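You operate a simulated robot arm through the tools that you are given. There is no shell and no other tool.

You run a simulated robot arm. Do the job below in one go: nothing can be reset, and whatever is moved stays where it is left.

Task
Tip one scoop of powder into the main well, start a quick wash.
Fine: put the orange scoop back; shut the powder box and the drawer.

Only the result counts: the job must be done as asked and must still hold three seconds after the hand-in. Knocking over, shifting, dropping, spilling or breaking anything else fails it.

Robot
A 7-joint arm with a three-finger gripper, fixed in place. Base frame: the origin is at the foot of the arm, x ahead of it, y to its left, z up; the work surface is at about z = 1150. Units: mm, rad, N and s.
Its first joint turns from -2.897 to 2.897 rad. Payload 2.69 kg.
Tool frame: the origin (TCP) lies between the finger pads and is the grasp point; the fingertips stand 30 mm ahead of it; z points along the fingers, y is the line along which they close. Largest opening 128 mm; the body of the gripper starts 117 mm behind the TCP.
Orientation is that of the tool frame in the base frame, as a unit quaternion [w, x, y, z]. With the fingers straight down and closing along the base's y, the tool's x points along the base's -x, its y along +y and its z along -z.

Tools
- The arm moves only by the tool servo_tool. Its argument "moves" is a list of rows, each a list of 7 numbers: the shift along the base's x, y, z in mm, then the turn, a rotation vector about the base's x, y, z in rad, then the opening, from 0 (shut) to 1 (fully open). In form: [[x, y, z, rx, ry, rz, gripper], ...]. A call has 1 to 20 rows; each row shifts and turns the commanded pose from where the row before left it. Each row takes 0.2 s and may step no farther than 50 mm and 0.15 rad from the row before; otherwise, or with a gripper value out of range, the whole call is refused. A pose out of reach is approached as far as the arm can. The call stops where the force on the tool passes 70 N (or 10 N more than at its start, if that is more) or the arm is blocked; 0.2 s more then pass. Each finger halts on what it meets, pressing with about 39 N; the grip force reading is that of the motor and also rises with nothing between the fingers. The clock runs only during rows and for 0.2 s after the last one: add rows that do not move to give the fingers time. It gives the time, the measured TCP pose, the force on the tool (base axes), the opening and the grip force at its end, in the units of the frame above (readings bear some noise), with the torque about the TCP (base axes, N m) and any sound that the robot's microphone picked up.
- Cameras (640 x 400 px; columns grow to the right, rows downward): "scene" is fixed at [52.7, -651.4, 1727.1]; the picture's right is [0.81, -0.58, 0.00], its down [-0.32, -0.45, -0.83] and it looks along [0.48, 0.68, -0.55] (base axes); focal length 343 px, centre (320, 200). "wrist" rides on the gripper at [58, 54, -131] in the tool frame; the picture's right is [-0.68, 0.74, 0.00], its down [-0.62, -0.57, -0.55] and it looks along [-0.40, -0.37, 0.84] (tool axes); focal length 234 px, centre (320, 200). There is no depth. A picture from a camera that has moved, and an enlarged one, comes with that camera's place and axes in the base frame and with its lens.
- get_image(camera): a new picture of that camera. The clock stands still meanwhile.
- raise_lower(by): slides the trunk up (or, below 0, down) by that many mm; the arm rides with it, the base frame stays. It gives what a move gives, with no picture.
- close_up(camera, box): a new picture of the part [left, top, right, bottom] of that camera's present view, enlarged. The clock stands still meanwhile.
- close_job(): hands the job in; it is judged then, once.

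Places have to be worked out from the pictures, the camera data and where the tool is seen. Open the gripper and draw the arm clear of the work before you hand the job in, unless the task says otherwise.

The tools are called after ">>>" as a command line: name --pt "numbers of a row" for each row, then --argument value for the rest, lists and objects as JSON in quotes. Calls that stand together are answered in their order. servo_tool: Moves the arm, as the interface text tells. Its arguments: {"type":"object","properties":{"moves":{"type":"array","items":{"type":"array","items":{"type":"number"}}}},"required":["moves"]} The other tools are called the same way: raise_lower (by) slides the trunk up or down; get_image (camera) takes a picture; close_up (camera, box) takes an enlarged picture of a part of a camera's view; close_job () hands the job in.

At the start:

```text
time_s: 0.0
ee_pos: [667.2, 338.9, 1379.1]
tcp_rot: [0.0, 0.001, 1.0, 0.0]
force: [0.1, -0.2, -0.5]
ft_torque: [0.01, 0.04, 0.0]
finger_gap: 128.1
grasp_force: 0.0
trunk travel left (down, up): [-150.0, 200.0]
```

scene: 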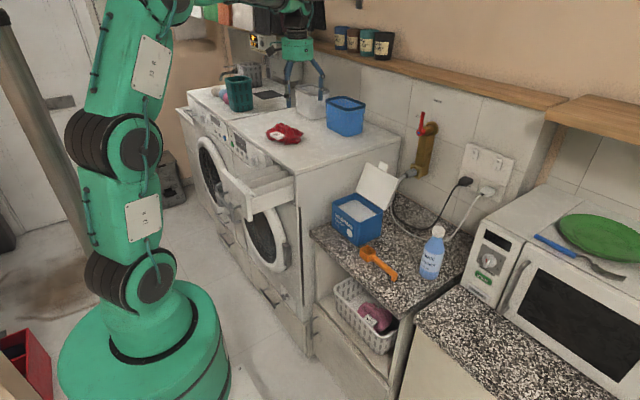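
wrist: 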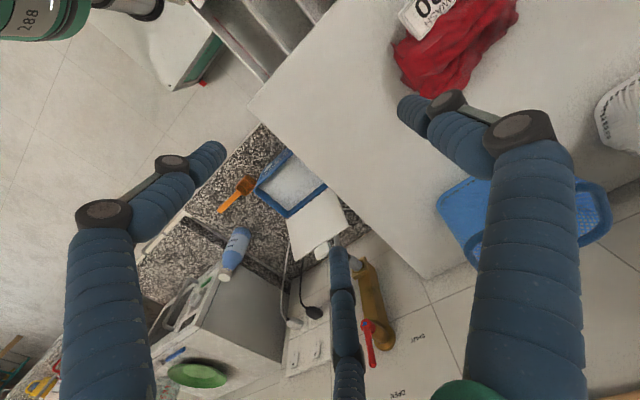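

I'll start by looking closely at the washer, its drawer, the powder box and the scoop.

>>> close_up --camera "scene" --box '[170, 60, 330, 160]'

>>> close_up --camera "scene" --box '[300, 150, 460, 290]'

>>> close_up --camera "scene" --box '[180, 120, 320, 230]'

>>> close_up --camera "wrist" --box '[180, 100, 380, 260]'

```text
4.00 times, centred on (250, 110) of scene
camera zoom: at [52.7, -651.4, 1727.1], right [0.81, -0.58, 0.0], down [-0.32, -0.45, -0.83], along [0.48, 0.68, -0.55], focal length 1372 px, centre (600, 560)
```

zoom: 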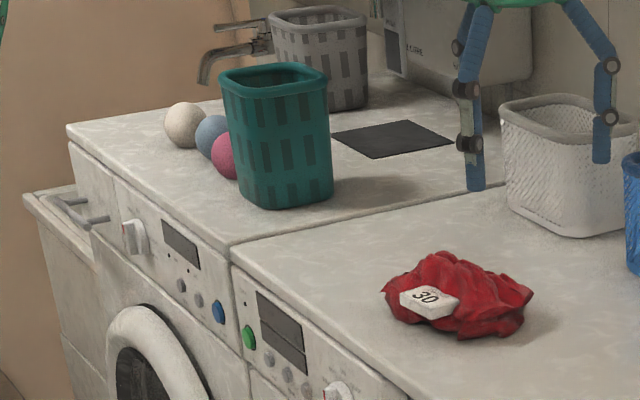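

```text
2.86 times, centred on (380, 220) of scene
camera zoom: at [52.7, -651.4, 1727.1], right [0.81, -0.58, 0.0], down [-0.32, -0.45, -0.83], along [0.48, 0.68, -0.55], focal length 980 px, centre (149, 143)
```

zoom: 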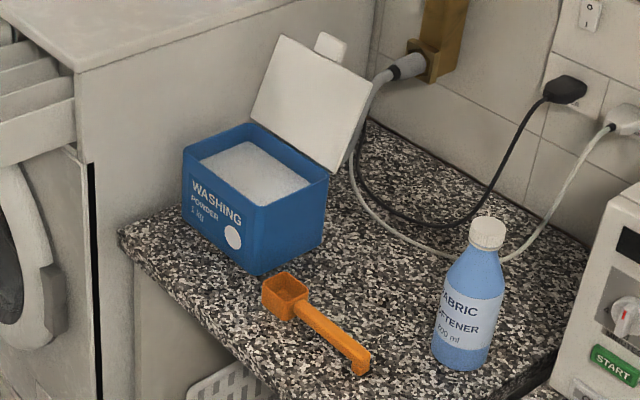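

```text
3.64 times, centred on (250, 175) of scene
camera zoom: at [52.7, -651.4, 1727.1], right [0.81, -0.58, 0.0], down [-0.32, -0.45, -0.83], along [0.48, 0.68, -0.55], focal length 1248 px, centre (574, 291)
```

zoom: 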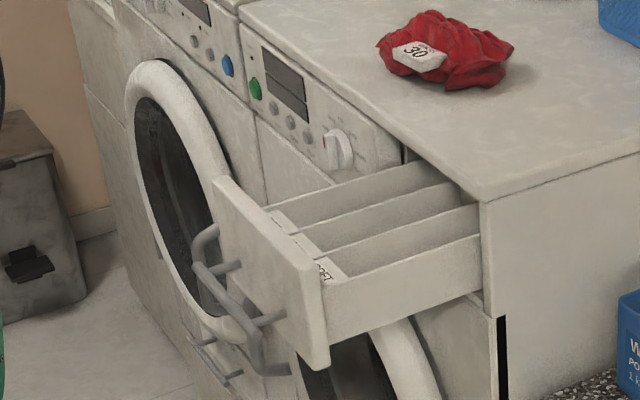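

```text
2.50 times, centred on (280, 180) of wrist
camera zoom: at [609.3, 394.7, 1508.6], right [0.68, 0.74, 0.0], down [0.62, -0.57, 0.55], along [0.4, -0.37, -0.84], focal length 585 px, centre (420, 250)
```

zoom: 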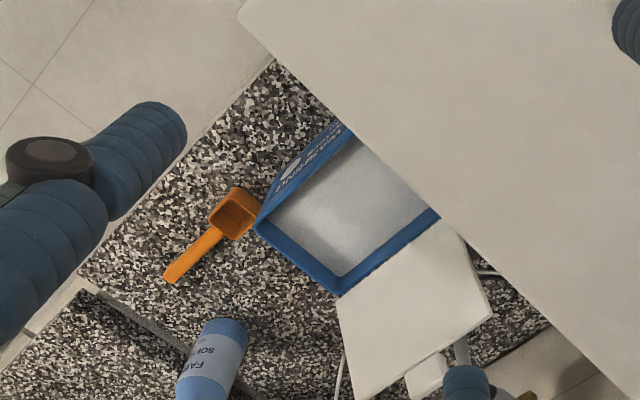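

The near washer has its drawer pulled out. Triangulating puts the washer top corner at about (585, 259, 1145) and the scoop at about (712, -8, 890) on a lower counter. I'll draw the hand back towards the robot so the wrist camera can look into the drawer.

>>> servo_tool --pt "-42 14 0 0 0 0 1" --pt "-42 14 0 0 0 0 1" --pt "-42 14 0 0 0 0 1" --pt "-42 14 -20 0 0 0 1" --pt "-42 14 -20 0 0 0 1" --pt "-42 14 -20 0 0 0 1"

>>> get_image --camera "wrist"

>>> get_image --camera "scene"

```text
time_s: 1.4
ee_pos: [414.9, 421.9, 1321.1]
tcp_rot: [0.001, 0.0, 1.0, 0.0]
force: [0.6, 0.2, 0.4]
ft_torque: [-0.01, -0.01, -0.02]
finger_gap: 128.1
grasp_force: 0.0
trunk travel left (down, up): [-150.0, 200.0]
```

```text
taken
camera wrist: at [356.6, 476.3, 1451.6], right [0.68, 0.74, 0.0], down [0.61, -0.57, 0.55], along [0.4, -0.37, -0.84], focal length 234 px, centre (320, 200)
```

wrist: 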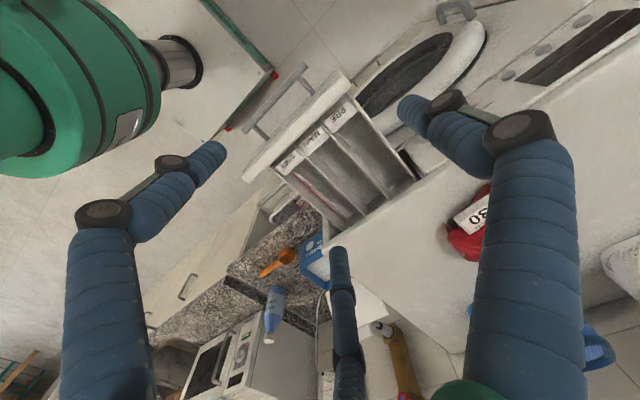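

```text
taken
```

scene: 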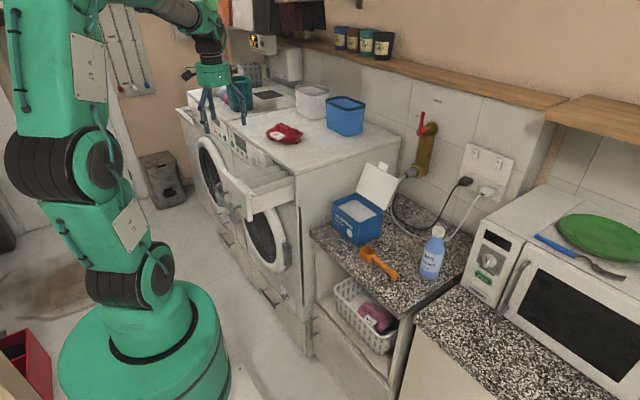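

The picture shows the drawer wells with printed labels. I'll enlarge them, the control panel and the gripper fingers.

>>> close_up --camera "wrist" --box '[240, 60, 420, 220]'

>>> close_up --camera "wrist" --box '[420, 0, 640, 140]'

>>> close_up --camera "scene" --box '[180, 50, 280, 130]'

>>> close_up --camera "wrist" --box '[240, 220, 360, 320]'

```text
2.50 times, centred on (330, 140) of wrist
camera zoom: at [356.6, 476.3, 1451.6], right [0.68, 0.74, 0.0], down [0.61, -0.57, 0.55], along [0.4, -0.37, -0.84], focal length 585 px, centre (295, 350)
```

zoom: 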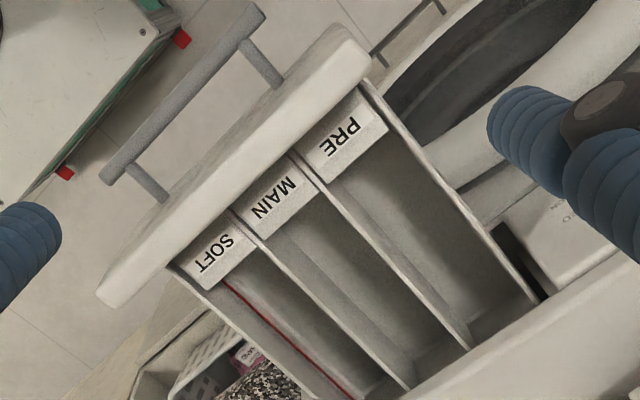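

```text
2.86 times, centred on (530, 70) of wrist
camera zoom: at [356.6, 476.3, 1451.6], right [0.68, 0.74, 0.0], down [0.61, -0.57, 0.55], along [0.4, -0.37, -0.84], focal length 669 px, centre (-280, 571)
```

zoom: 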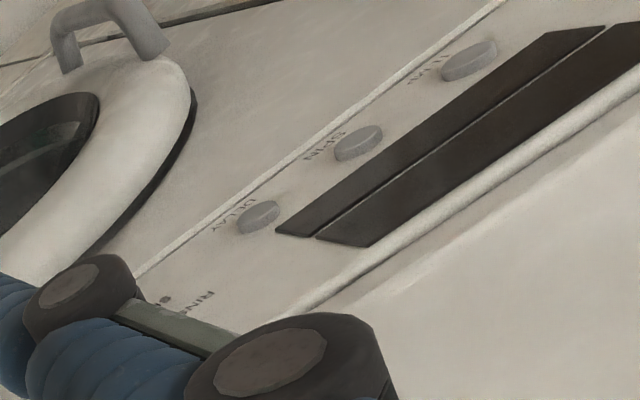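

```text
5.00 times, centred on (230, 90) of scene
camera zoom: at [52.7, -651.4, 1727.1], right [0.81, -0.58, 0.0], down [-0.32, -0.45, -0.83], along [0.48, 0.68, -0.55], focal length 1715 px, centre (770, 750)
```

zoom: 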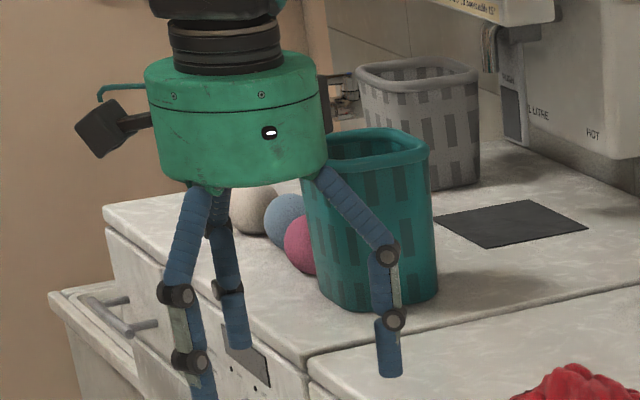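

```text
4.00 times, centred on (300, 270) of wrist
camera zoom: at [356.6, 476.3, 1451.6], right [0.68, 0.74, 0.0], down [0.61, -0.57, 0.55], along [0.4, -0.37, -0.84], focal length 937 px, centre (400, -80)
```

zoom: 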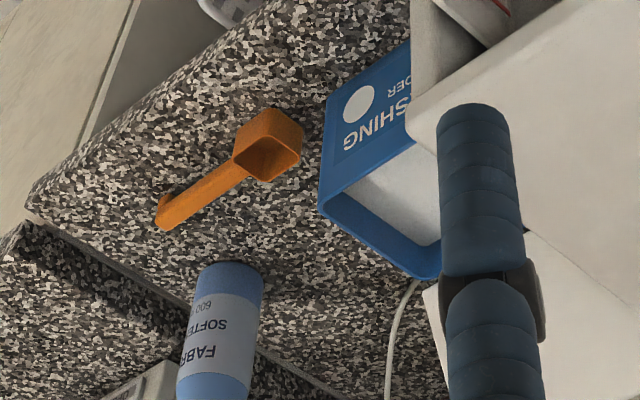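

The drawer wells are labelled PRE, MAIN and SOFT, with MAIN in the middle. To read the control panel I'll swing the hand to the left and tilt it about 45° so the wrist camera faces the front of the machine.

>>> servo_tool --pt "0 43 -26 0 -0.112 0 1" --pt "0 43 -26 0 -0.112 0 1" --pt "0 43 -26 0 -0.112 0 1" --pt "0 43 -26 0 -0.112 0 1" --pt "0 43 -26 0 -0.112 0 1" --pt "0 43 -26 0 -0.112 0 1" --pt "0 43 -26 0 -0.112 0 1"

>>> get_image --camera "wrist"

```text
refused: row 1 steps farther than a row can; nothing moved
```

```text
taken
camera wrist: at [356.6, 476.3, 1451.6], right [0.68, 0.74, 0.0], down [0.61, -0.57, 0.55], along [0.4, -0.37, -0.84], focal length 234 px, centre (320, 200)
```

wrist: 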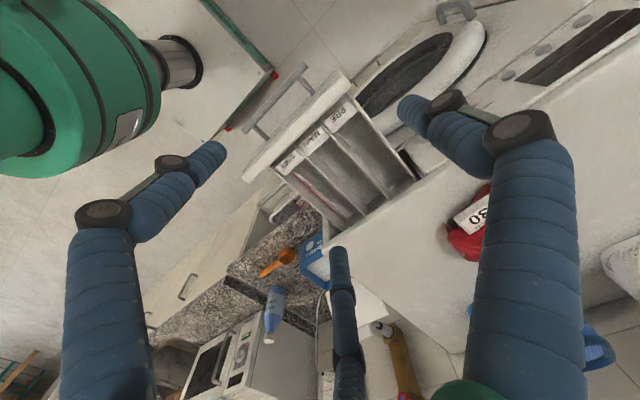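

The first row came to 50.2 mm, just over the 50 mm limit, so nothing moved. I'll repeat the move with smaller steps.

>>> servo_tool --pt "0 37 -22 0 -0.1 0 1" --pt "0 37 -22 0 -0.1 0 1" --pt "0 37 -22 0 -0.1 0 1" --pt "0 37 -22 0 -0.1 0 1" --pt "0 37 -22 0 -0.1 0 1" --pt "0 37 -22 0 -0.1 0 1" --pt "0 37 -22 0 -0.1 0 1" --pt "0 37 -22 0 -0.085 0 1"

>>> get_image --camera "wrist"

>>> get_image --camera "scene"

```text
time_s: 3.2
ee_pos: [415.2, 715.1, 1147.4]
tcp_rot: [0.382, 0.001, 0.924, 0.0]
force: [-0.2, 0.0, 0.7]
ft_torque: [-0.01, 0.03, -0.01]
finger_gap: 127.9
grasp_force: 0.1
trunk travel left (down, up): [-150.0, 200.0]
```

```text
taken
camera wrist: at [281.5, 770.2, 1196.4], right [0.48, 0.73, 0.48], down [0.05, -0.57, 0.82], along [0.88, -0.37, -0.31], focal length 234 px, centre (320, 200)
```

wrist: 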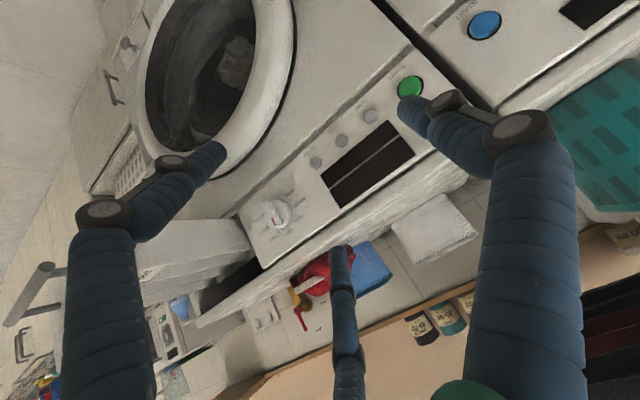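

```text
taken
```

scene: 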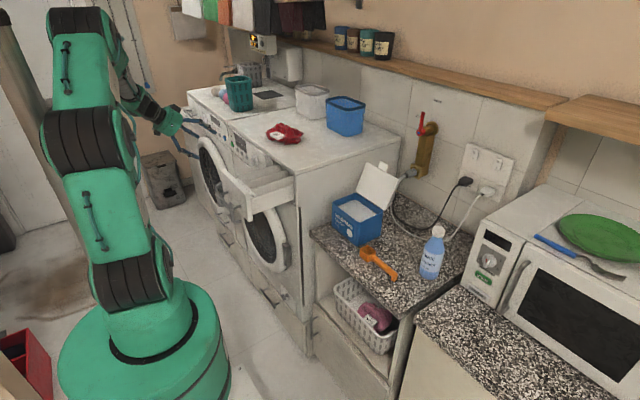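

The panel is now in full view: green button, display, three grey buttons and the knob. I'll enlarge it to read the labels.

>>> close_up --camera "wrist" --box '[220, 160, 320, 260]'

>>> close_up --camera "wrist" --box '[300, 60, 430, 210]'

>>> close_up --camera "wrist" --box '[430, 0, 640, 100]'

```text
4.00 times, centred on (270, 210) of wrist
camera zoom: at [281.5, 770.2, 1196.4], right [0.48, 0.73, 0.48], down [0.05, -0.57, 0.82], along [0.88, -0.37, -0.31], focal length 937 px, centre (520, 160)
```

zoom: 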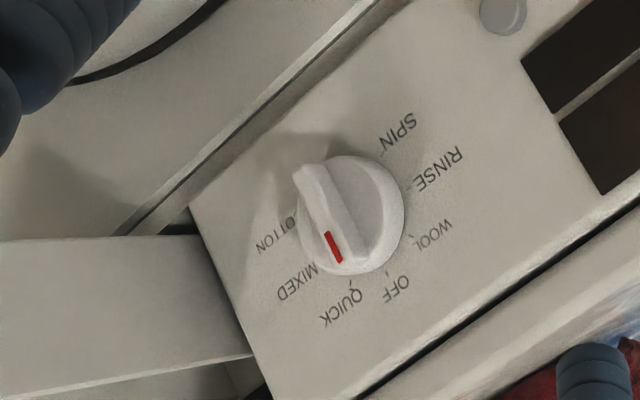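

```text
2.67 times, centred on (365, 135) of wrist
camera zoom: at [281.5, 770.2, 1196.4], right [0.48, 0.73, 0.48], down [0.05, -0.57, 0.82], along [0.88, -0.37, -0.31], focal length 624 px, centre (200, 373)
```

zoom: 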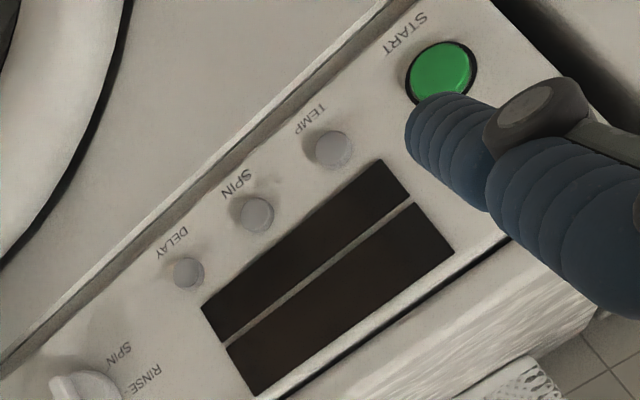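

```text
3.05 times, centred on (535, 50) of wrist
camera zoom: at [281.5, 770.2, 1196.4], right [0.48, 0.73, 0.48], down [0.05, -0.57, 0.82], along [0.88, -0.37, -0.31], focal length 714 px, centre (-335, 657)
```

zoom: 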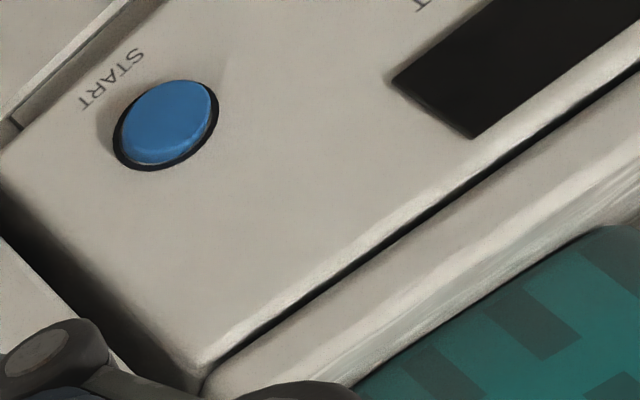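

The labels read clearly. The knob runs OFF at the top, then QUICK about 41° clockwise, then MIXED and COTTON, and the pointer is at OFF. Green is START at about (583, 824, 1047), and the knob is at about (580, 570, 1065). Next I'll go up and over to inspect the scoop and powder box from closer.

>>> servo_tool --pt "0 -40 26 0 0.1 0 1" --pt "0 -40 26 0 0.1 0 1" --pt "0 -40 26 0 0.1 0 1" --pt "0 -40 26 0 0.1 0 1" --pt "0 -40 26 0 0.1 0 1" --pt "0 -40 26 0 0.1 0 1" --pt "0 -40 26 0 0.1 0 1" --pt "10 -45 15 0 0.085 0 1" --pt "15 -45 0 0 0 0 1" --pt "15 -45 0 0 0 0 1" --pt "15 -45 0 0 0 0 1" --pt "15 -45 0 0 0 0 1" --pt "15 -45 0 0 0 0 1" --pt "20 -43 0 0 0 0 1" --pt "20 -43 0 0 0 0 1" --pt "20 -43 0 0 0 0 1" --pt "20 -10 -40 0 0 0 1" --pt "20 0 -40 0 0 0 1" --pt "10 0 -45 0 0 0 1"

>>> get_image --camera "wrist"

>>> get_image --camera "scene"

```text
time_s: 7.2
ee_pos: [607.0, 30.3, 1215.8]
tcp_rot: [0.0, 0.0, 1.0, 0.0]
force: [-0.3, 0.5, 0.0]
ft_torque: [-0.03, 0.01, 0.01]
finger_gap: 127.9
grasp_force: 0.1
trunk travel left (down, up): [-150.0, 200.0]
```

```text
taken
camera wrist: at [551.0, 85.4, 1345.8], right [0.68, 0.74, 0.0], down [0.61, -0.57, 0.55], along [0.4, -0.37, -0.84], focal length 234 px, centre (320, 200)
```

wrist: 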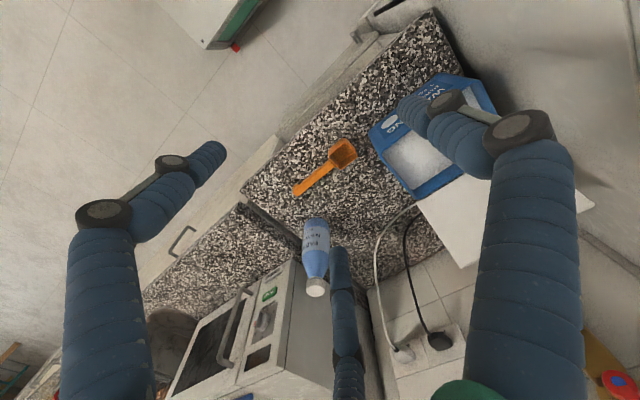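

```text
taken
```

scene: 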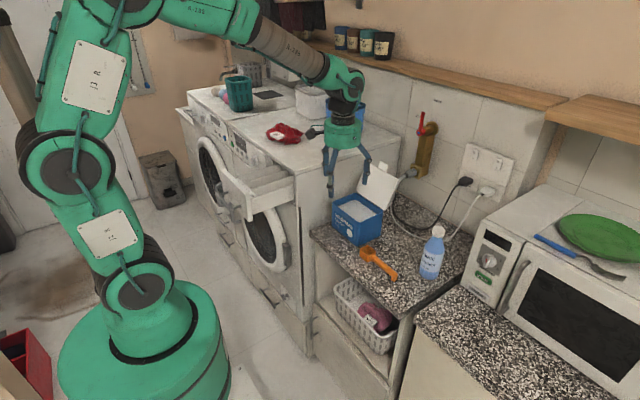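

The scoop is well in view. I'll close the fingers in free air to see how they meet, and take close-ups of the scoop and box.

>>> close_up --camera "wrist" --box '[280, 120, 380, 220]'

>>> servo_tool --pt "0 0 0 0 0 0 0" --pt "0 0 0 0 0 0 0" --pt "0 0 0 0 0 0 0" --pt "0 0 0 0 0 0 0"

>>> get_image --camera "wrist"

>>> close_up --camera "scene" --box '[300, 80, 400, 200]'

```text
4.00 times, centred on (330, 170) of wrist
camera zoom: at [551.0, 85.4, 1345.8], right [0.68, 0.74, 0.0], down [0.61, -0.57, 0.55], along [0.4, -0.37, -0.84], focal length 937 px, centre (280, 320)
```

zoom: 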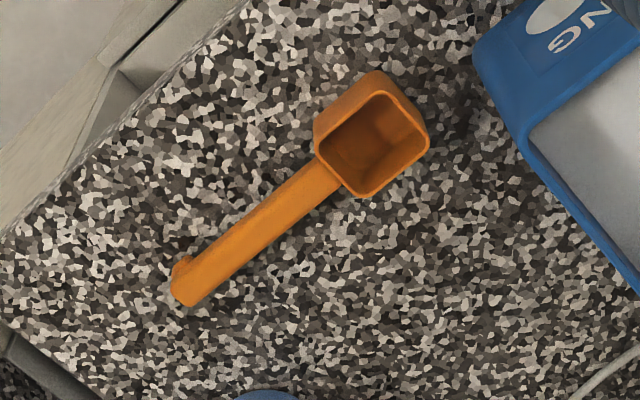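

```text
time_s: 8.2
ee_pos: [607.3, 30.2, 1217.2]
tcp_rot: [0.0, 0.001, 1.0, 0.0]
force: [-0.3, -1.1, -0.6]
ft_torque: [0.01, 0.03, 0.0]
finger_gap: 2.3
grasp_force: 30.9
trunk travel left (down, up): [-150.0, 200.0]
```

```text
taken
camera wrist: at [550.5, 85.3, 1346.2], right [0.68, 0.74, 0.0], down [0.62, -0.57, 0.55], along [0.4, -0.37, -0.84], focal length 234 px, centre (320, 200)
```

wrist: 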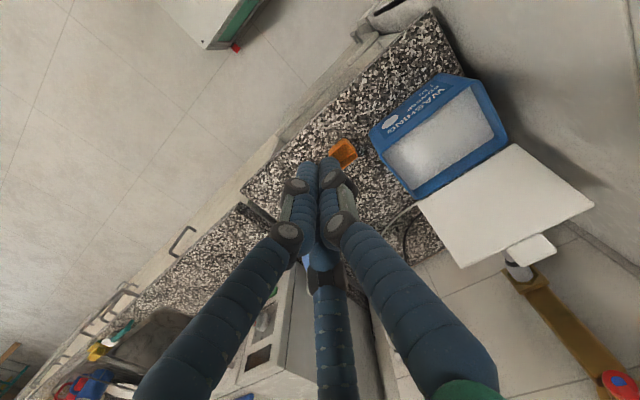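

```text
3.33 times, centred on (350, 140) of scene
camera zoom: at [52.7, -651.4, 1727.1], right [0.81, -0.58, 0.0], down [-0.32, -0.45, -0.83], along [0.48, 0.68, -0.55], focal length 1144 px, centre (220, 400)
```

zoom: 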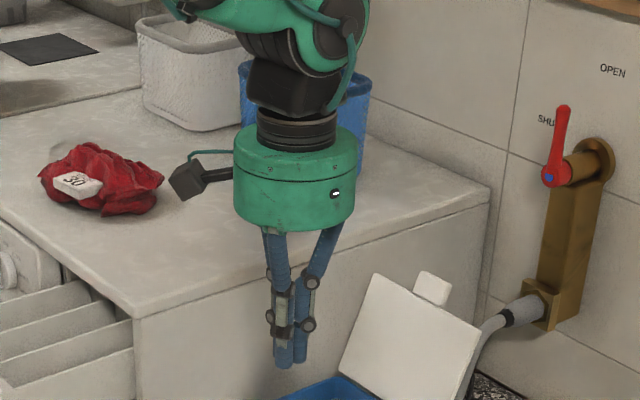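

The fingers meet at one point at the TCP. I also notice a water tap with OPEN and SHUT marks, and wall sockets with switches, all of which could matter for starting the wash. I'll look at those more closely.

>>> close_up --camera "scene" --box '[390, 80, 470, 190]'

>>> close_up --camera "scene" --box '[430, 135, 530, 245]'

>>> close_up --camera "scene" --box '[320, 150, 400, 250]'

>>> close_up --camera "wrist" --box '[480, 220, 640, 400]'

>>> close_up --camera "wrist" --box '[340, 50, 540, 200]'

```text
3.64 times, centred on (430, 135) of scene
camera zoom: at [52.7, -651.4, 1727.1], right [0.81, -0.58, 0.0], down [-0.32, -0.45, -0.83], along [0.48, 0.68, -0.55], focal length 1248 px, centre (-80, 436)
```

zoom: 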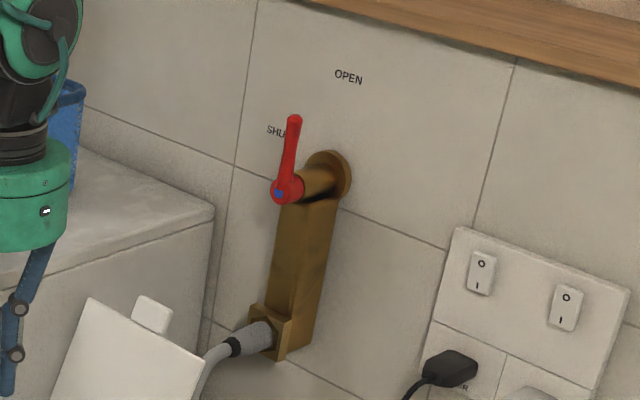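

```text
3.64 times, centred on (480, 190) of scene
camera zoom: at [52.7, -651.4, 1727.1], right [0.81, -0.58, 0.0], down [-0.32, -0.45, -0.83], along [0.48, 0.68, -0.55], focal length 1248 px, centre (-262, 236)
```

zoom: 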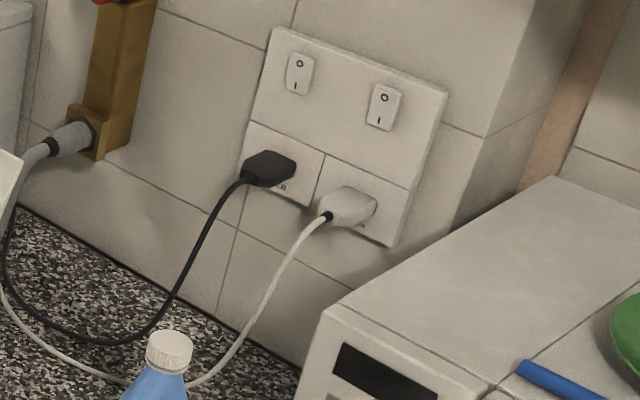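

```text
4.00 times, centred on (360, 200) of scene
camera zoom: at [52.7, -651.4, 1727.1], right [0.81, -0.58, 0.0], down [-0.32, -0.45, -0.83], along [0.48, 0.68, -0.55], focal length 1372 px, centre (160, 200)
```

zoom: 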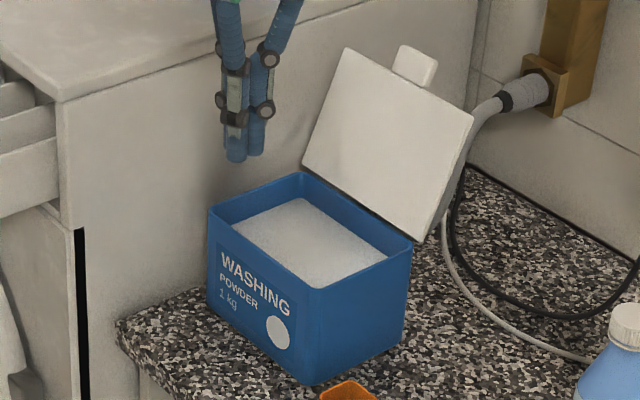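

```text
2.22 times, centred on (560, 310) of wrist
camera zoom: at [550.5, 85.3, 1346.2], right [0.68, 0.74, 0.0], down [0.62, -0.57, 0.55], along [0.4, -0.37, -0.84], focal length 520 px, centre (-213, -44)
```

zoom: 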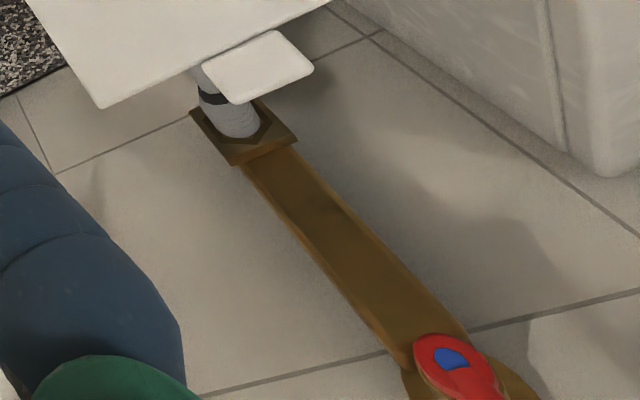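

```text
2.67 times, centred on (440, 125) of wrist
camera zoom: at [550.5, 85.3, 1346.2], right [0.68, 0.74, 0.0], down [0.62, -0.57, 0.55], along [0.4, -0.37, -0.84], focal length 624 px, centre (0, 400)
```

zoom: 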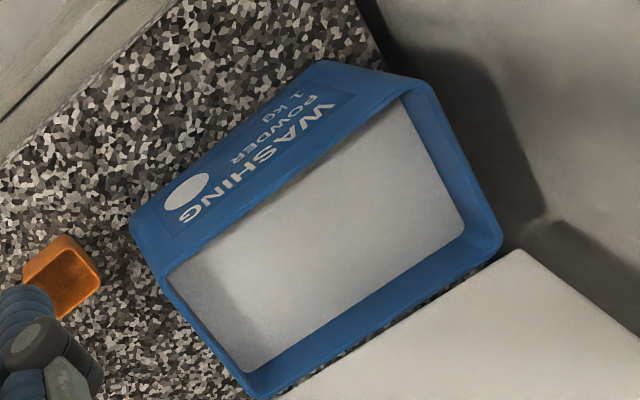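

The tap lever points up at OPEN, so the water is on. I'll enlarge the scoop, the rocker switches and the washer front for detail.

>>> close_up --camera "scene" --box '[350, 235, 410, 290]'

>>> close_up --camera "scene" --box '[490, 140, 550, 210]'

>>> close_up --camera "scene" --box '[460, 135, 520, 195]'

>>> close_up --camera "wrist" --box '[220, 200, 360, 400]'

```text
7.27 times, centred on (380, 262) of scene
camera zoom: at [52.7, -651.4, 1727.1], right [0.81, -0.58, 0.0], down [-0.32, -0.45, -0.83], along [0.48, 0.68, -0.55], focal length 2495 px, centre (-116, -254)
```

zoom: 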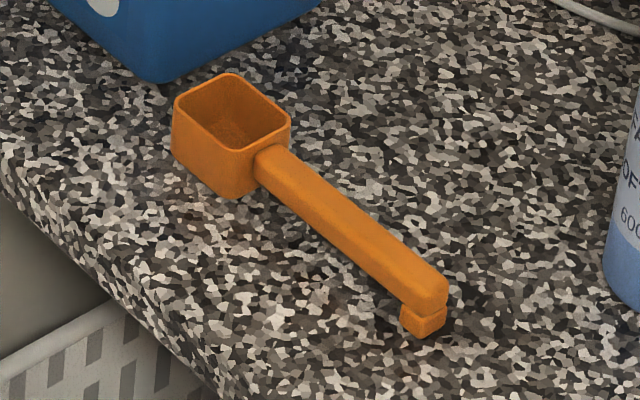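

```text
5.71 times, centred on (520, 175) of scene
camera zoom: at [52.7, -651.4, 1727.1], right [0.81, -0.58, 0.0], down [-0.32, -0.45, -0.83], along [0.48, 0.68, -0.55], focal length 1960 px, centre (-823, 343)
```

zoom: 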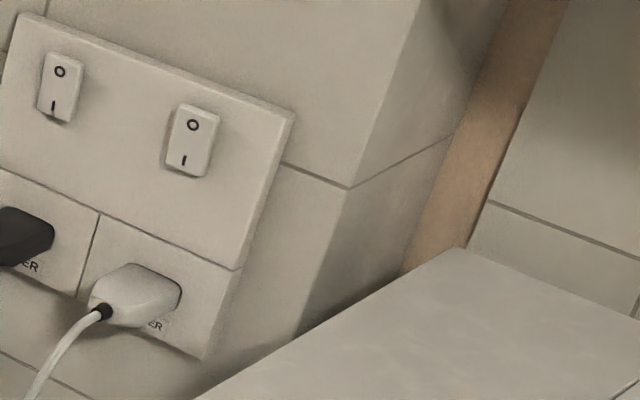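

```text
6.67 times, centred on (490, 165) of scene
camera zoom: at [52.7, -651.4, 1727.1], right [0.81, -0.58, 0.0], down [-0.32, -0.45, -0.83], along [0.48, 0.68, -0.55], focal length 2287 px, centre (-813, 433)
```

zoom: 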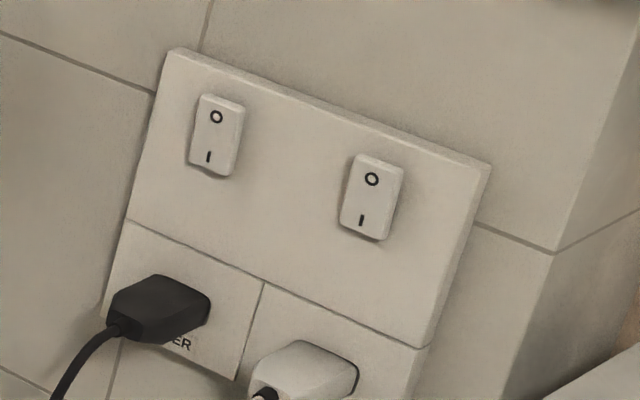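

```text
2.00 times, centred on (290, 300) of wrist
camera zoom: at [550.5, 85.3, 1346.2], right [0.68, 0.74, 0.0], down [0.62, -0.57, 0.55], along [0.4, -0.37, -0.84], focal length 468 px, centre (380, 0)
```

zoom: 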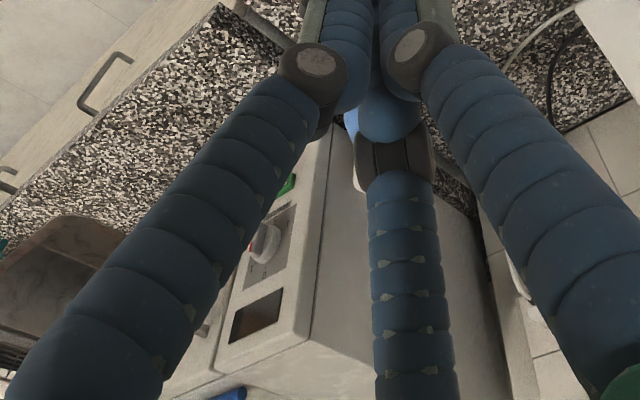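

The scoop's handle lies along y: its bowl centre is at about (721, -6), its end at about (719, -139), its top at about z 898, and the counter is at about z 866. I'll turn the hand so the fingers close along x, lean it slightly with the hand on the handle-end side, and hover above the handle to check alignment.

>>> servo_tool --pt "10 -11 -2 0 0 -0.1428 0.4" --pt "10 -11 -2 0 0 -0.1428 0.4" --pt "10 -11 -2 0 0 -0.1428 0.4" --pt "10 -11 -2 0 0 -0.1428 0.4" --pt "10 -11 -2 0 0 -0.1428 0.4" --pt "10 -11 -2 0 0 -0.1428 0.4" --pt "10 -11 -2 0 0 -0.1428 0.4" --pt "10 -11 -2 0 0 -0.1428 0.4" --pt "10 -11 -2 0 0 -0.1428 0.4" --pt "10 -12 -2 0 0 -0.1428 0.4" --pt "10 -12 -2 0 0 -0.1428 0.4" --pt "0 0 -30 0.125 0 0 0.4" --pt "0 0 -30 0.125 0 0 0.4" --pt "0 0 -30 0.125 0 0 0.4" --pt "0 0 -30 0.125 0 0 0.4" --pt "0 0 0 0 0 0 0.4"

>>> get_image --camera "wrist"

>>> get_image --camera "scene"

```text
time_s: 11.6
ee_pos: [720.0, -90.6, 1073.6]
tcp_rot: [-0.176, 0.685, 0.685, 0.175]
force: [1.0, -0.4, -0.7]
ft_torque: [0.07, 0.04, 0.05]
finger_gap: 51.1
grasp_force: 0.1
trunk travel left (down, up): [-150.0, 200.0]
```

```text
taken
camera wrist: at [773.7, -102.0, 1215.7], right [0.74, -0.59, -0.33], down [-0.57, -0.8, 0.19], along [-0.37, 0.05, -0.93], focal length 234 px, centre (320, 200)
```

wrist: 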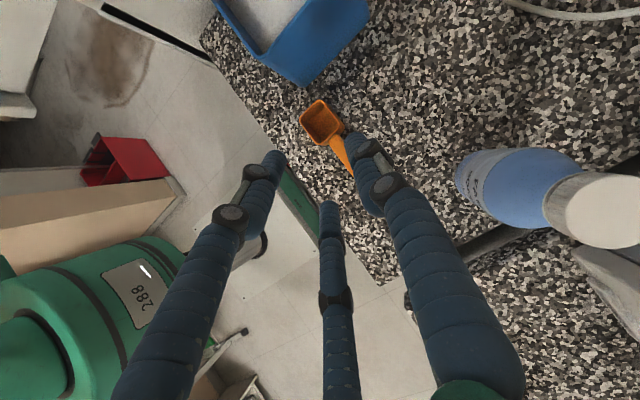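

```text
taken
```

scene: 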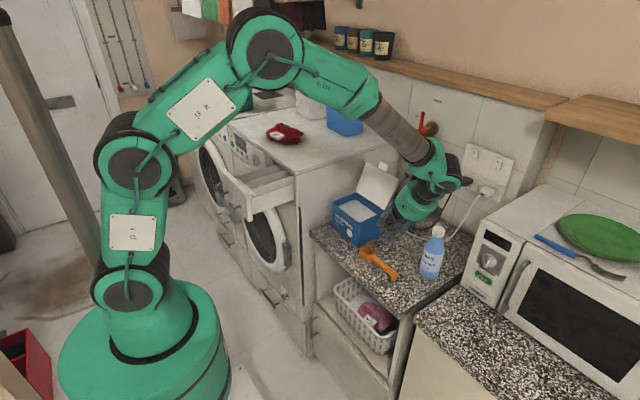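

The bowl re-measures at about (718, -3), which agrees with before. I'll zoom in on where the handle sits relative to the fingers.

>>> close_up --camera "wrist" --box '[270, 80, 390, 240]'

>>> close_up --camera "scene" --box '[340, 130, 480, 290]'

```text
2.50 times, centred on (330, 160) of wrist
camera zoom: at [773.7, -102.0, 1215.7], right [0.74, -0.59, -0.33], down [-0.57, -0.8, 0.19], along [-0.37, 0.05, -0.93], focal length 585 px, centre (295, 300)
```

zoom: 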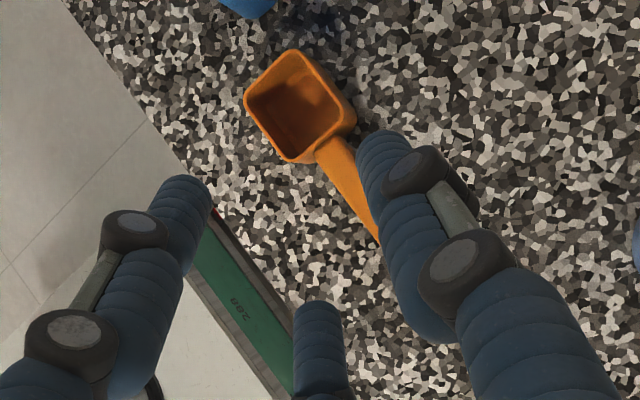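

```text
2.50 times, centred on (410, 210) of scene
camera zoom: at [52.7, -651.4, 1727.1], right [0.81, -0.58, 0.0], down [-0.32, -0.45, -0.83], along [0.48, 0.68, -0.55], focal length 858 px, centre (95, 175)
```

zoom: 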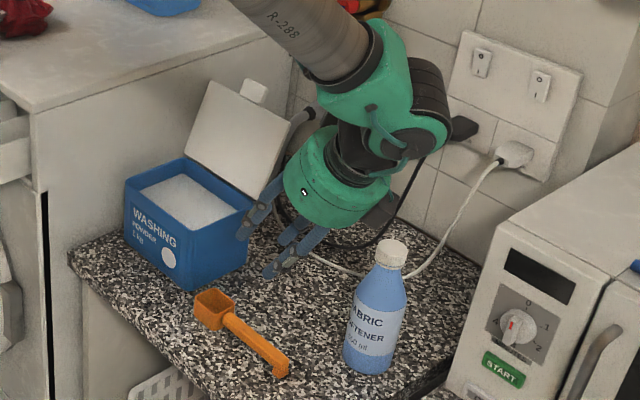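

The handle's near edge is at about x = 707, so its centreline is at about x = 716 and it runs parallel to y. I'll lower the hand with the fingers straddling the handle, stopping short to check.

>>> servo_tool --pt "-1 -1 -30 0 0 0 0.7" --pt "-1 -1 -35 0 0 0 0.7" --pt "-1 -2 -35 0 0 0 0.7" --pt "-1 -2 -35 0 0 0 0.7" --pt "0 0 -8 0 0 0 0.7" --pt "0 0 0 0 0 0 0.7"

>>> get_image --camera "wrist"

>>> close_up --camera "scene" --box '[340, 190, 440, 290]'

```text
time_s: 13.0
ee_pos: [716.5, -98.8, 930.2]
tcp_rot: [-0.175, 0.686, 0.684, 0.177]
force: [-0.9, -0.6, 0.6]
ft_torque: [0.03, 0.03, 0.01]
finger_gap: 89.5
grasp_force: 0.0
trunk travel left (down, up): [-150.0, 200.0]
```

```text
taken
camera wrist: at [770.8, -110.0, 1072.0], right [0.74, -0.59, -0.32], down [-0.57, -0.8, 0.19], along [-0.37, 0.05, -0.93], focal length 234 px, centre (320, 200)
```

wrist: 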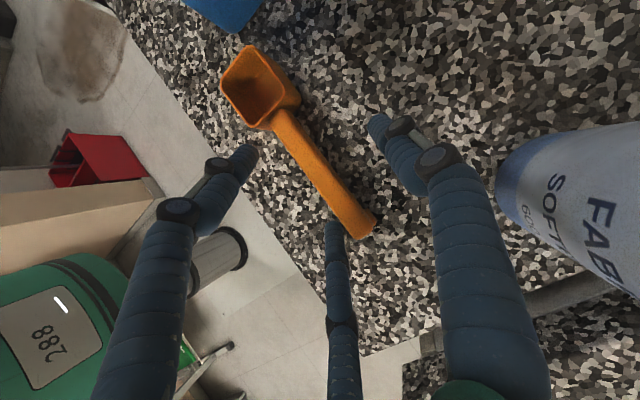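

```text
4.00 times, centred on (390, 240) of scene
camera zoom: at [52.7, -651.4, 1727.1], right [0.81, -0.58, 0.0], down [-0.32, -0.45, -0.83], along [0.48, 0.68, -0.55], focal length 1372 px, centre (40, 40)
```

zoom: 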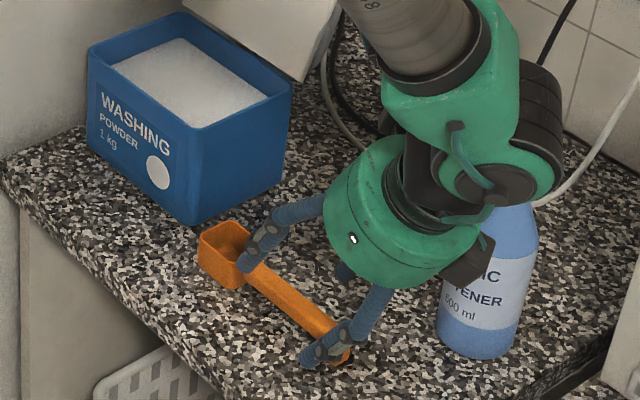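

The handle runs between the fingers, centred within about 2 mm of the TCP line, and its end is at about y = -135. I'll narrow the opening, lower 24 mm to z ≈ 906 and check the force before gripping.

>>> servo_tool --pt "0 0 -6 0 0 0 0.48" --pt "0 0 -6 0 0 0 0.48" --pt "0 0 -6 0 0 0 0.48" --pt "0 0 -5 0 0 0 0.48" --pt "0 0 0 0 0 0 0.48"

>>> get_image --camera "wrist"

>>> close_up --camera "scene" --box '[340, 190, 440, 290]'

```text
time_s: 14.2
ee_pos: [718.0, -99.3, 908.3]
tcp_rot: [-0.174, 0.686, 0.685, 0.176]
force: [2.1, -8.4, 29.0]
ft_torque: [-0.06, -1.16, -0.61]
finger_gap: 69.0
grasp_force: 1.9
trunk travel left (down, up): [-150.0, 200.0]
```

```text
taken
camera wrist: at [771.4, -109.3, 1051.2], right [0.74, -0.59, -0.32], down [-0.57, -0.8, 0.18], along [-0.37, 0.05, -0.93], focal length 234 px, centre (320, 200)
```

wrist: 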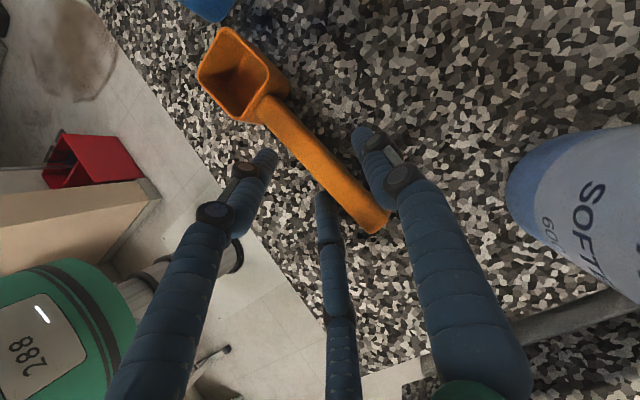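

```text
4.00 times, centred on (390, 240) of scene
camera zoom: at [52.7, -651.4, 1727.1], right [0.81, -0.58, 0.0], down [-0.32, -0.45, -0.83], along [0.48, 0.68, -0.55], focal length 1372 px, centre (40, 40)
```

zoom: 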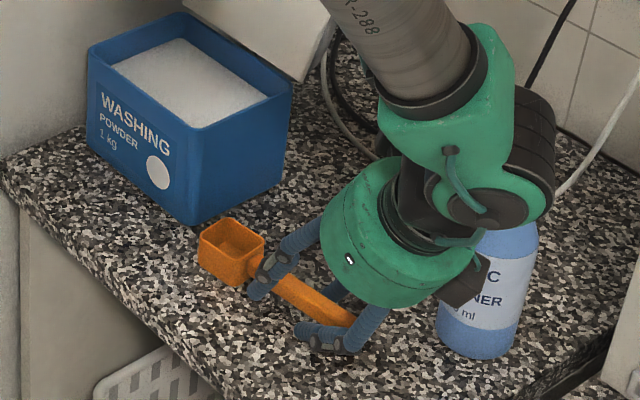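

The +x fingertip touched the counter (29 N up, at about x = 756), so the counter top is really at about z = 879 and the handle centre at about z = 906. I'll rise 5 mm to clear it, then close on the handle.

>>> servo_tool --pt "0 0 5 0 0 0 0.48" --pt "0 0 0 0 0 0 0.48"

```text
time_s: 14.8
ee_pos: [715.3, -97.0, 908.8]
tcp_rot: [-0.176, 0.686, 0.684, 0.174]
force: [0.0, 0.2, 1.7]
ft_torque: [0.02, 0.02, 0.0]
finger_gap: 66.4
grasp_force: 0.0
trunk travel left (down, up): [-150.0, 200.0]
```

The contact force is gone. I'll pause briefly to let readings settle before closing.

>>> servo_tool --pt "0 0 0 0 0 0 0.4" --pt "0 0 0 0 0 0 0.4" --pt "0 0 0 0 0 0 0.4"

>>> get_image --camera "wrist"

```text
time_s: 15.6
ee_pos: [716.6, -99.3, 911.4]
tcp_rot: [-0.176, 0.686, 0.684, 0.176]
force: [-2.8, 0.4, 1.7]
ft_torque: [0.01, 0.07, -0.01]
finger_gap: 55.8
grasp_force: 0.1
trunk travel left (down, up): [-150.0, 200.0]
```

```text
taken
camera wrist: at [770.8, -108.7, 1053.9], right [0.74, -0.59, -0.33], down [-0.57, -0.8, 0.19], along [-0.37, 0.05, -0.93], focal length 234 px, centre (320, 200)
```

wrist: 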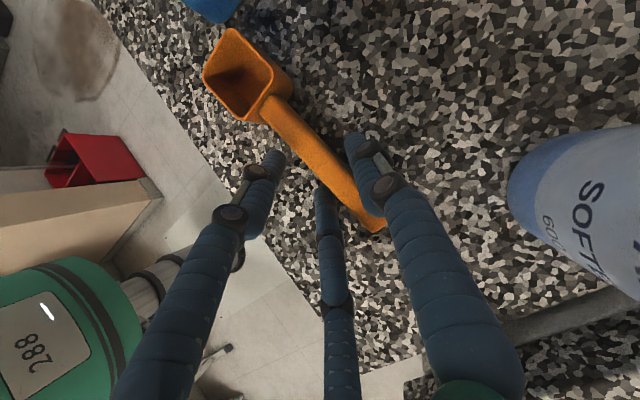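

The handle is centred between the fingers with negligible force. I'll now close on it in stages.

>>> servo_tool --pt "0 0 0 0 0 0 0.32" --pt "0 0 0 0 0 0 0.26" --pt "0 0 0 0 0 0 0.2" --pt "0 0 0 0 0 0 0.15" --pt "0 0 0 0 0 0 0.1" --pt "0 0 0 0 0 0 0" --pt "0 0 0 0 0 0 0" --pt "0 0 0 0 0 0 0"

>>> get_image --camera "wrist"

>>> close_up --camera "scene" --box '[340, 190, 440, 290]'

```text
time_s: 17.4
ee_pos: [715.5, -97.2, 914.6]
tcp_rot: [-0.174, 0.685, 0.685, 0.175]
force: [9.4, 3.9, 27.9]
ft_torque: [0.07, -0.11, 0.09]
finger_gap: 30.6
grasp_force: 38.6
trunk travel left (down, up): [-150.0, 200.0]
```

```text
taken
camera wrist: at [771.1, -108.8, 1055.6], right [0.74, -0.59, -0.32], down [-0.57, -0.8, 0.19], along [-0.37, 0.05, -0.93], focal length 234 px, centre (320, 200)
```

wrist: 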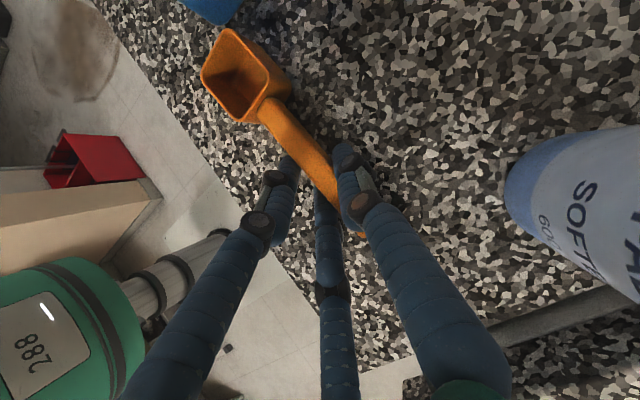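

```text
4.00 times, centred on (390, 240) of scene
camera zoom: at [52.7, -651.4, 1727.1], right [0.81, -0.58, 0.0], down [-0.32, -0.45, -0.83], along [0.48, 0.68, -0.55], focal length 1372 px, centre (40, 40)
```

zoom: 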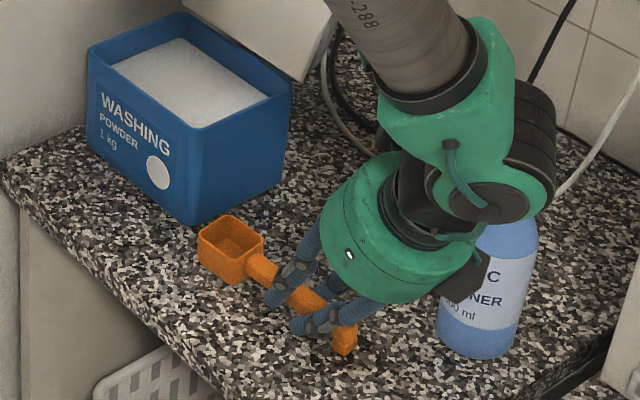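

The grip reads 38.6 N at a 30.6 mm gap with a 28 N upward force, which is odd for a narrow handle. I'll zoom in to see what the fingers are touching.

>>> close_up --camera "wrist" --box '[240, 80, 400, 260]'

>>> close_up --camera "scene" --box '[380, 235, 440, 285]'

```text
2.22 times, centred on (320, 170) of wrist
camera zoom: at [771.1, -108.8, 1055.6], right [0.74, -0.59, -0.32], down [-0.57, -0.8, 0.19], along [-0.37, 0.05, -0.93], focal length 520 px, centre (320, 267)
```

zoom: 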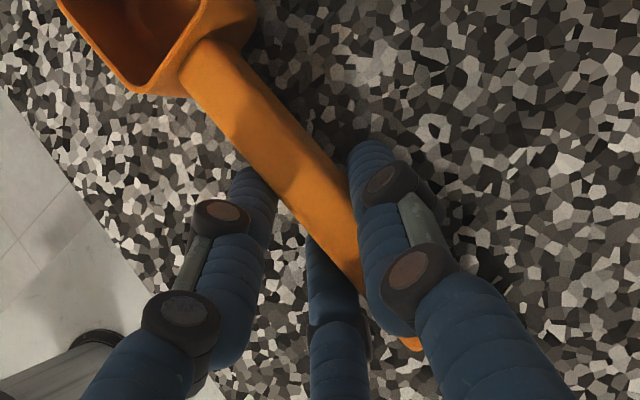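

```text
8.00 times, centred on (410, 260) of scene
camera zoom: at [52.7, -651.4, 1727.1], right [0.81, -0.58, 0.0], down [-0.32, -0.45, -0.83], along [0.48, 0.68, -0.55], focal length 2744 px, centre (-400, -280)
```

zoom: 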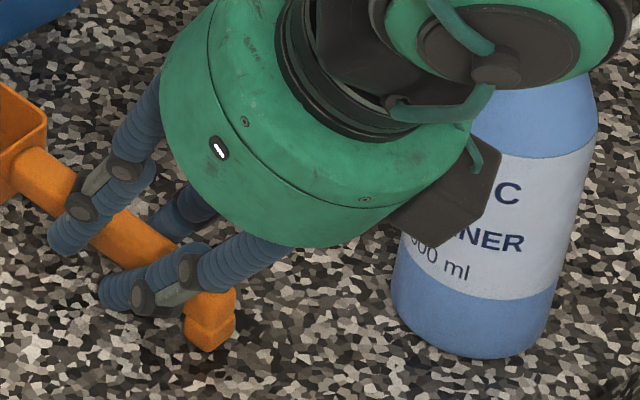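

The handle sits between the right finger and the other two, so it may well be held. I'll lift gently by 12 mm and check.

>>> servo_tool --pt "0 0 4 0 0 0 0" --pt "0 0 4 0 0 0 0" --pt "0 0 4 0 0 0 0" --pt "0 0 0 0 0 0 0"

>>> get_image --camera "wrist"

>>> close_up --camera "scene" --box '[340, 220, 420, 290]'

```text
time_s: 18.4
ee_pos: [714.9, -99.2, 922.5]
tcp_rot: [-0.175, 0.686, 0.684, 0.175]
force: [0.5, -0.6, -0.1]
ft_torque: [-0.03, 0.0, 0.01]
finger_gap: 28.5
grasp_force: 38.5
trunk travel left (down, up): [-150.0, 200.0]
```

```text
taken
camera wrist: at [769.6, -109.0, 1064.4], right [0.74, -0.59, -0.33], down [-0.57, -0.8, 0.19], along [-0.37, 0.05, -0.93], focal length 234 px, centre (320, 200)
```

wrist: 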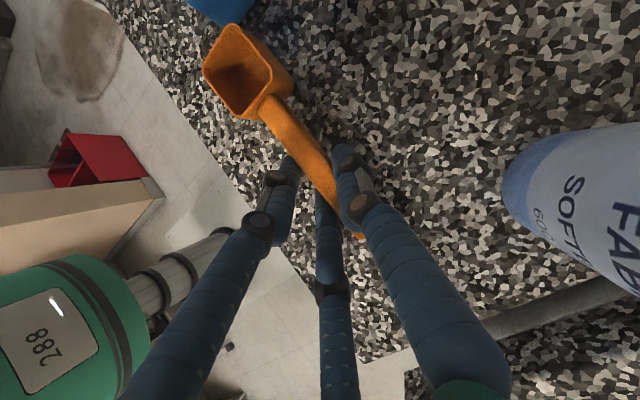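

```text
5.71 times, centred on (380, 255) of scene
camera zoom: at [52.7, -651.4, 1727.1], right [0.81, -0.58, 0.0], down [-0.32, -0.45, -0.83], along [0.48, 0.68, -0.55], focal length 1960 px, centre (-23, -114)
```

zoom: 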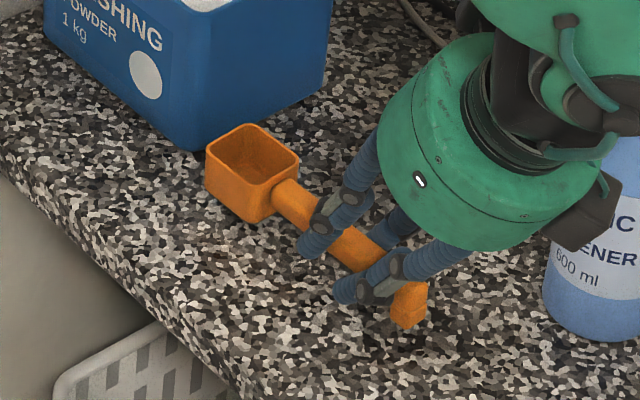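

The scoop is lifted and held level; contact forces dropped to zero and it moves with the hand. I'll raise it well clear and look at the box from there.

>>> servo_tool --pt "0 0 15 0 0 0 0" --pt "0 0 30 0 0 0 0" --pt "0 0 35 0 0 0 0" --pt "0 0 35 0 0 0 0" --pt "0 0 35 0 0 0 0" --pt "0 0 30 0 0 0 0" --pt "10 10 20 0 0 0 0" --pt "0 0 0 0 0 0 0"

>>> get_image --camera "wrist"

>>> get_image --camera "scene"

```text
time_s: 20.2
ee_pos: [726.2, -89.9, 1124.7]
tcp_rot: [-0.176, 0.685, 0.685, 0.175]
force: [0.4, 0.7, -0.2]
ft_torque: [-0.03, 0.0, -0.02]
finger_gap: 28.4
grasp_force: 38.7
trunk travel left (down, up): [-150.0, 200.0]
```

```text
taken
camera wrist: at [780.4, -100.2, 1267.4], right [0.74, -0.59, -0.33], down [-0.57, -0.8, 0.19], along [-0.37, 0.05, -0.93], focal length 234 px, centre (320, 200)
```

wrist: 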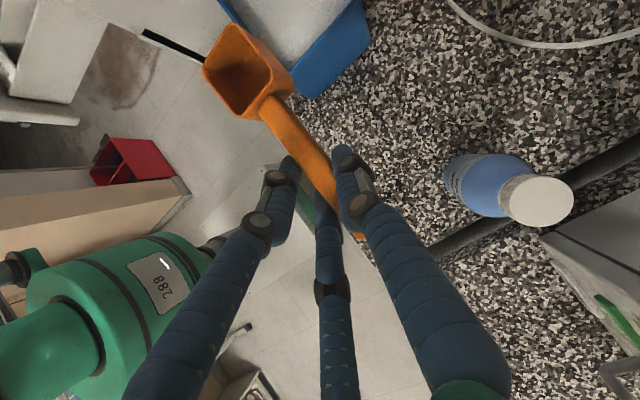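

```text
taken
```

scene: 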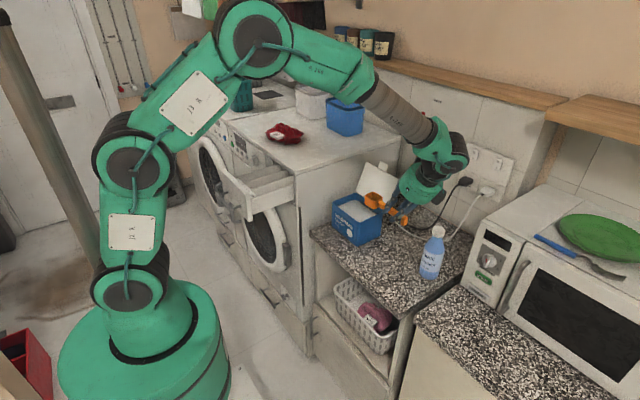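

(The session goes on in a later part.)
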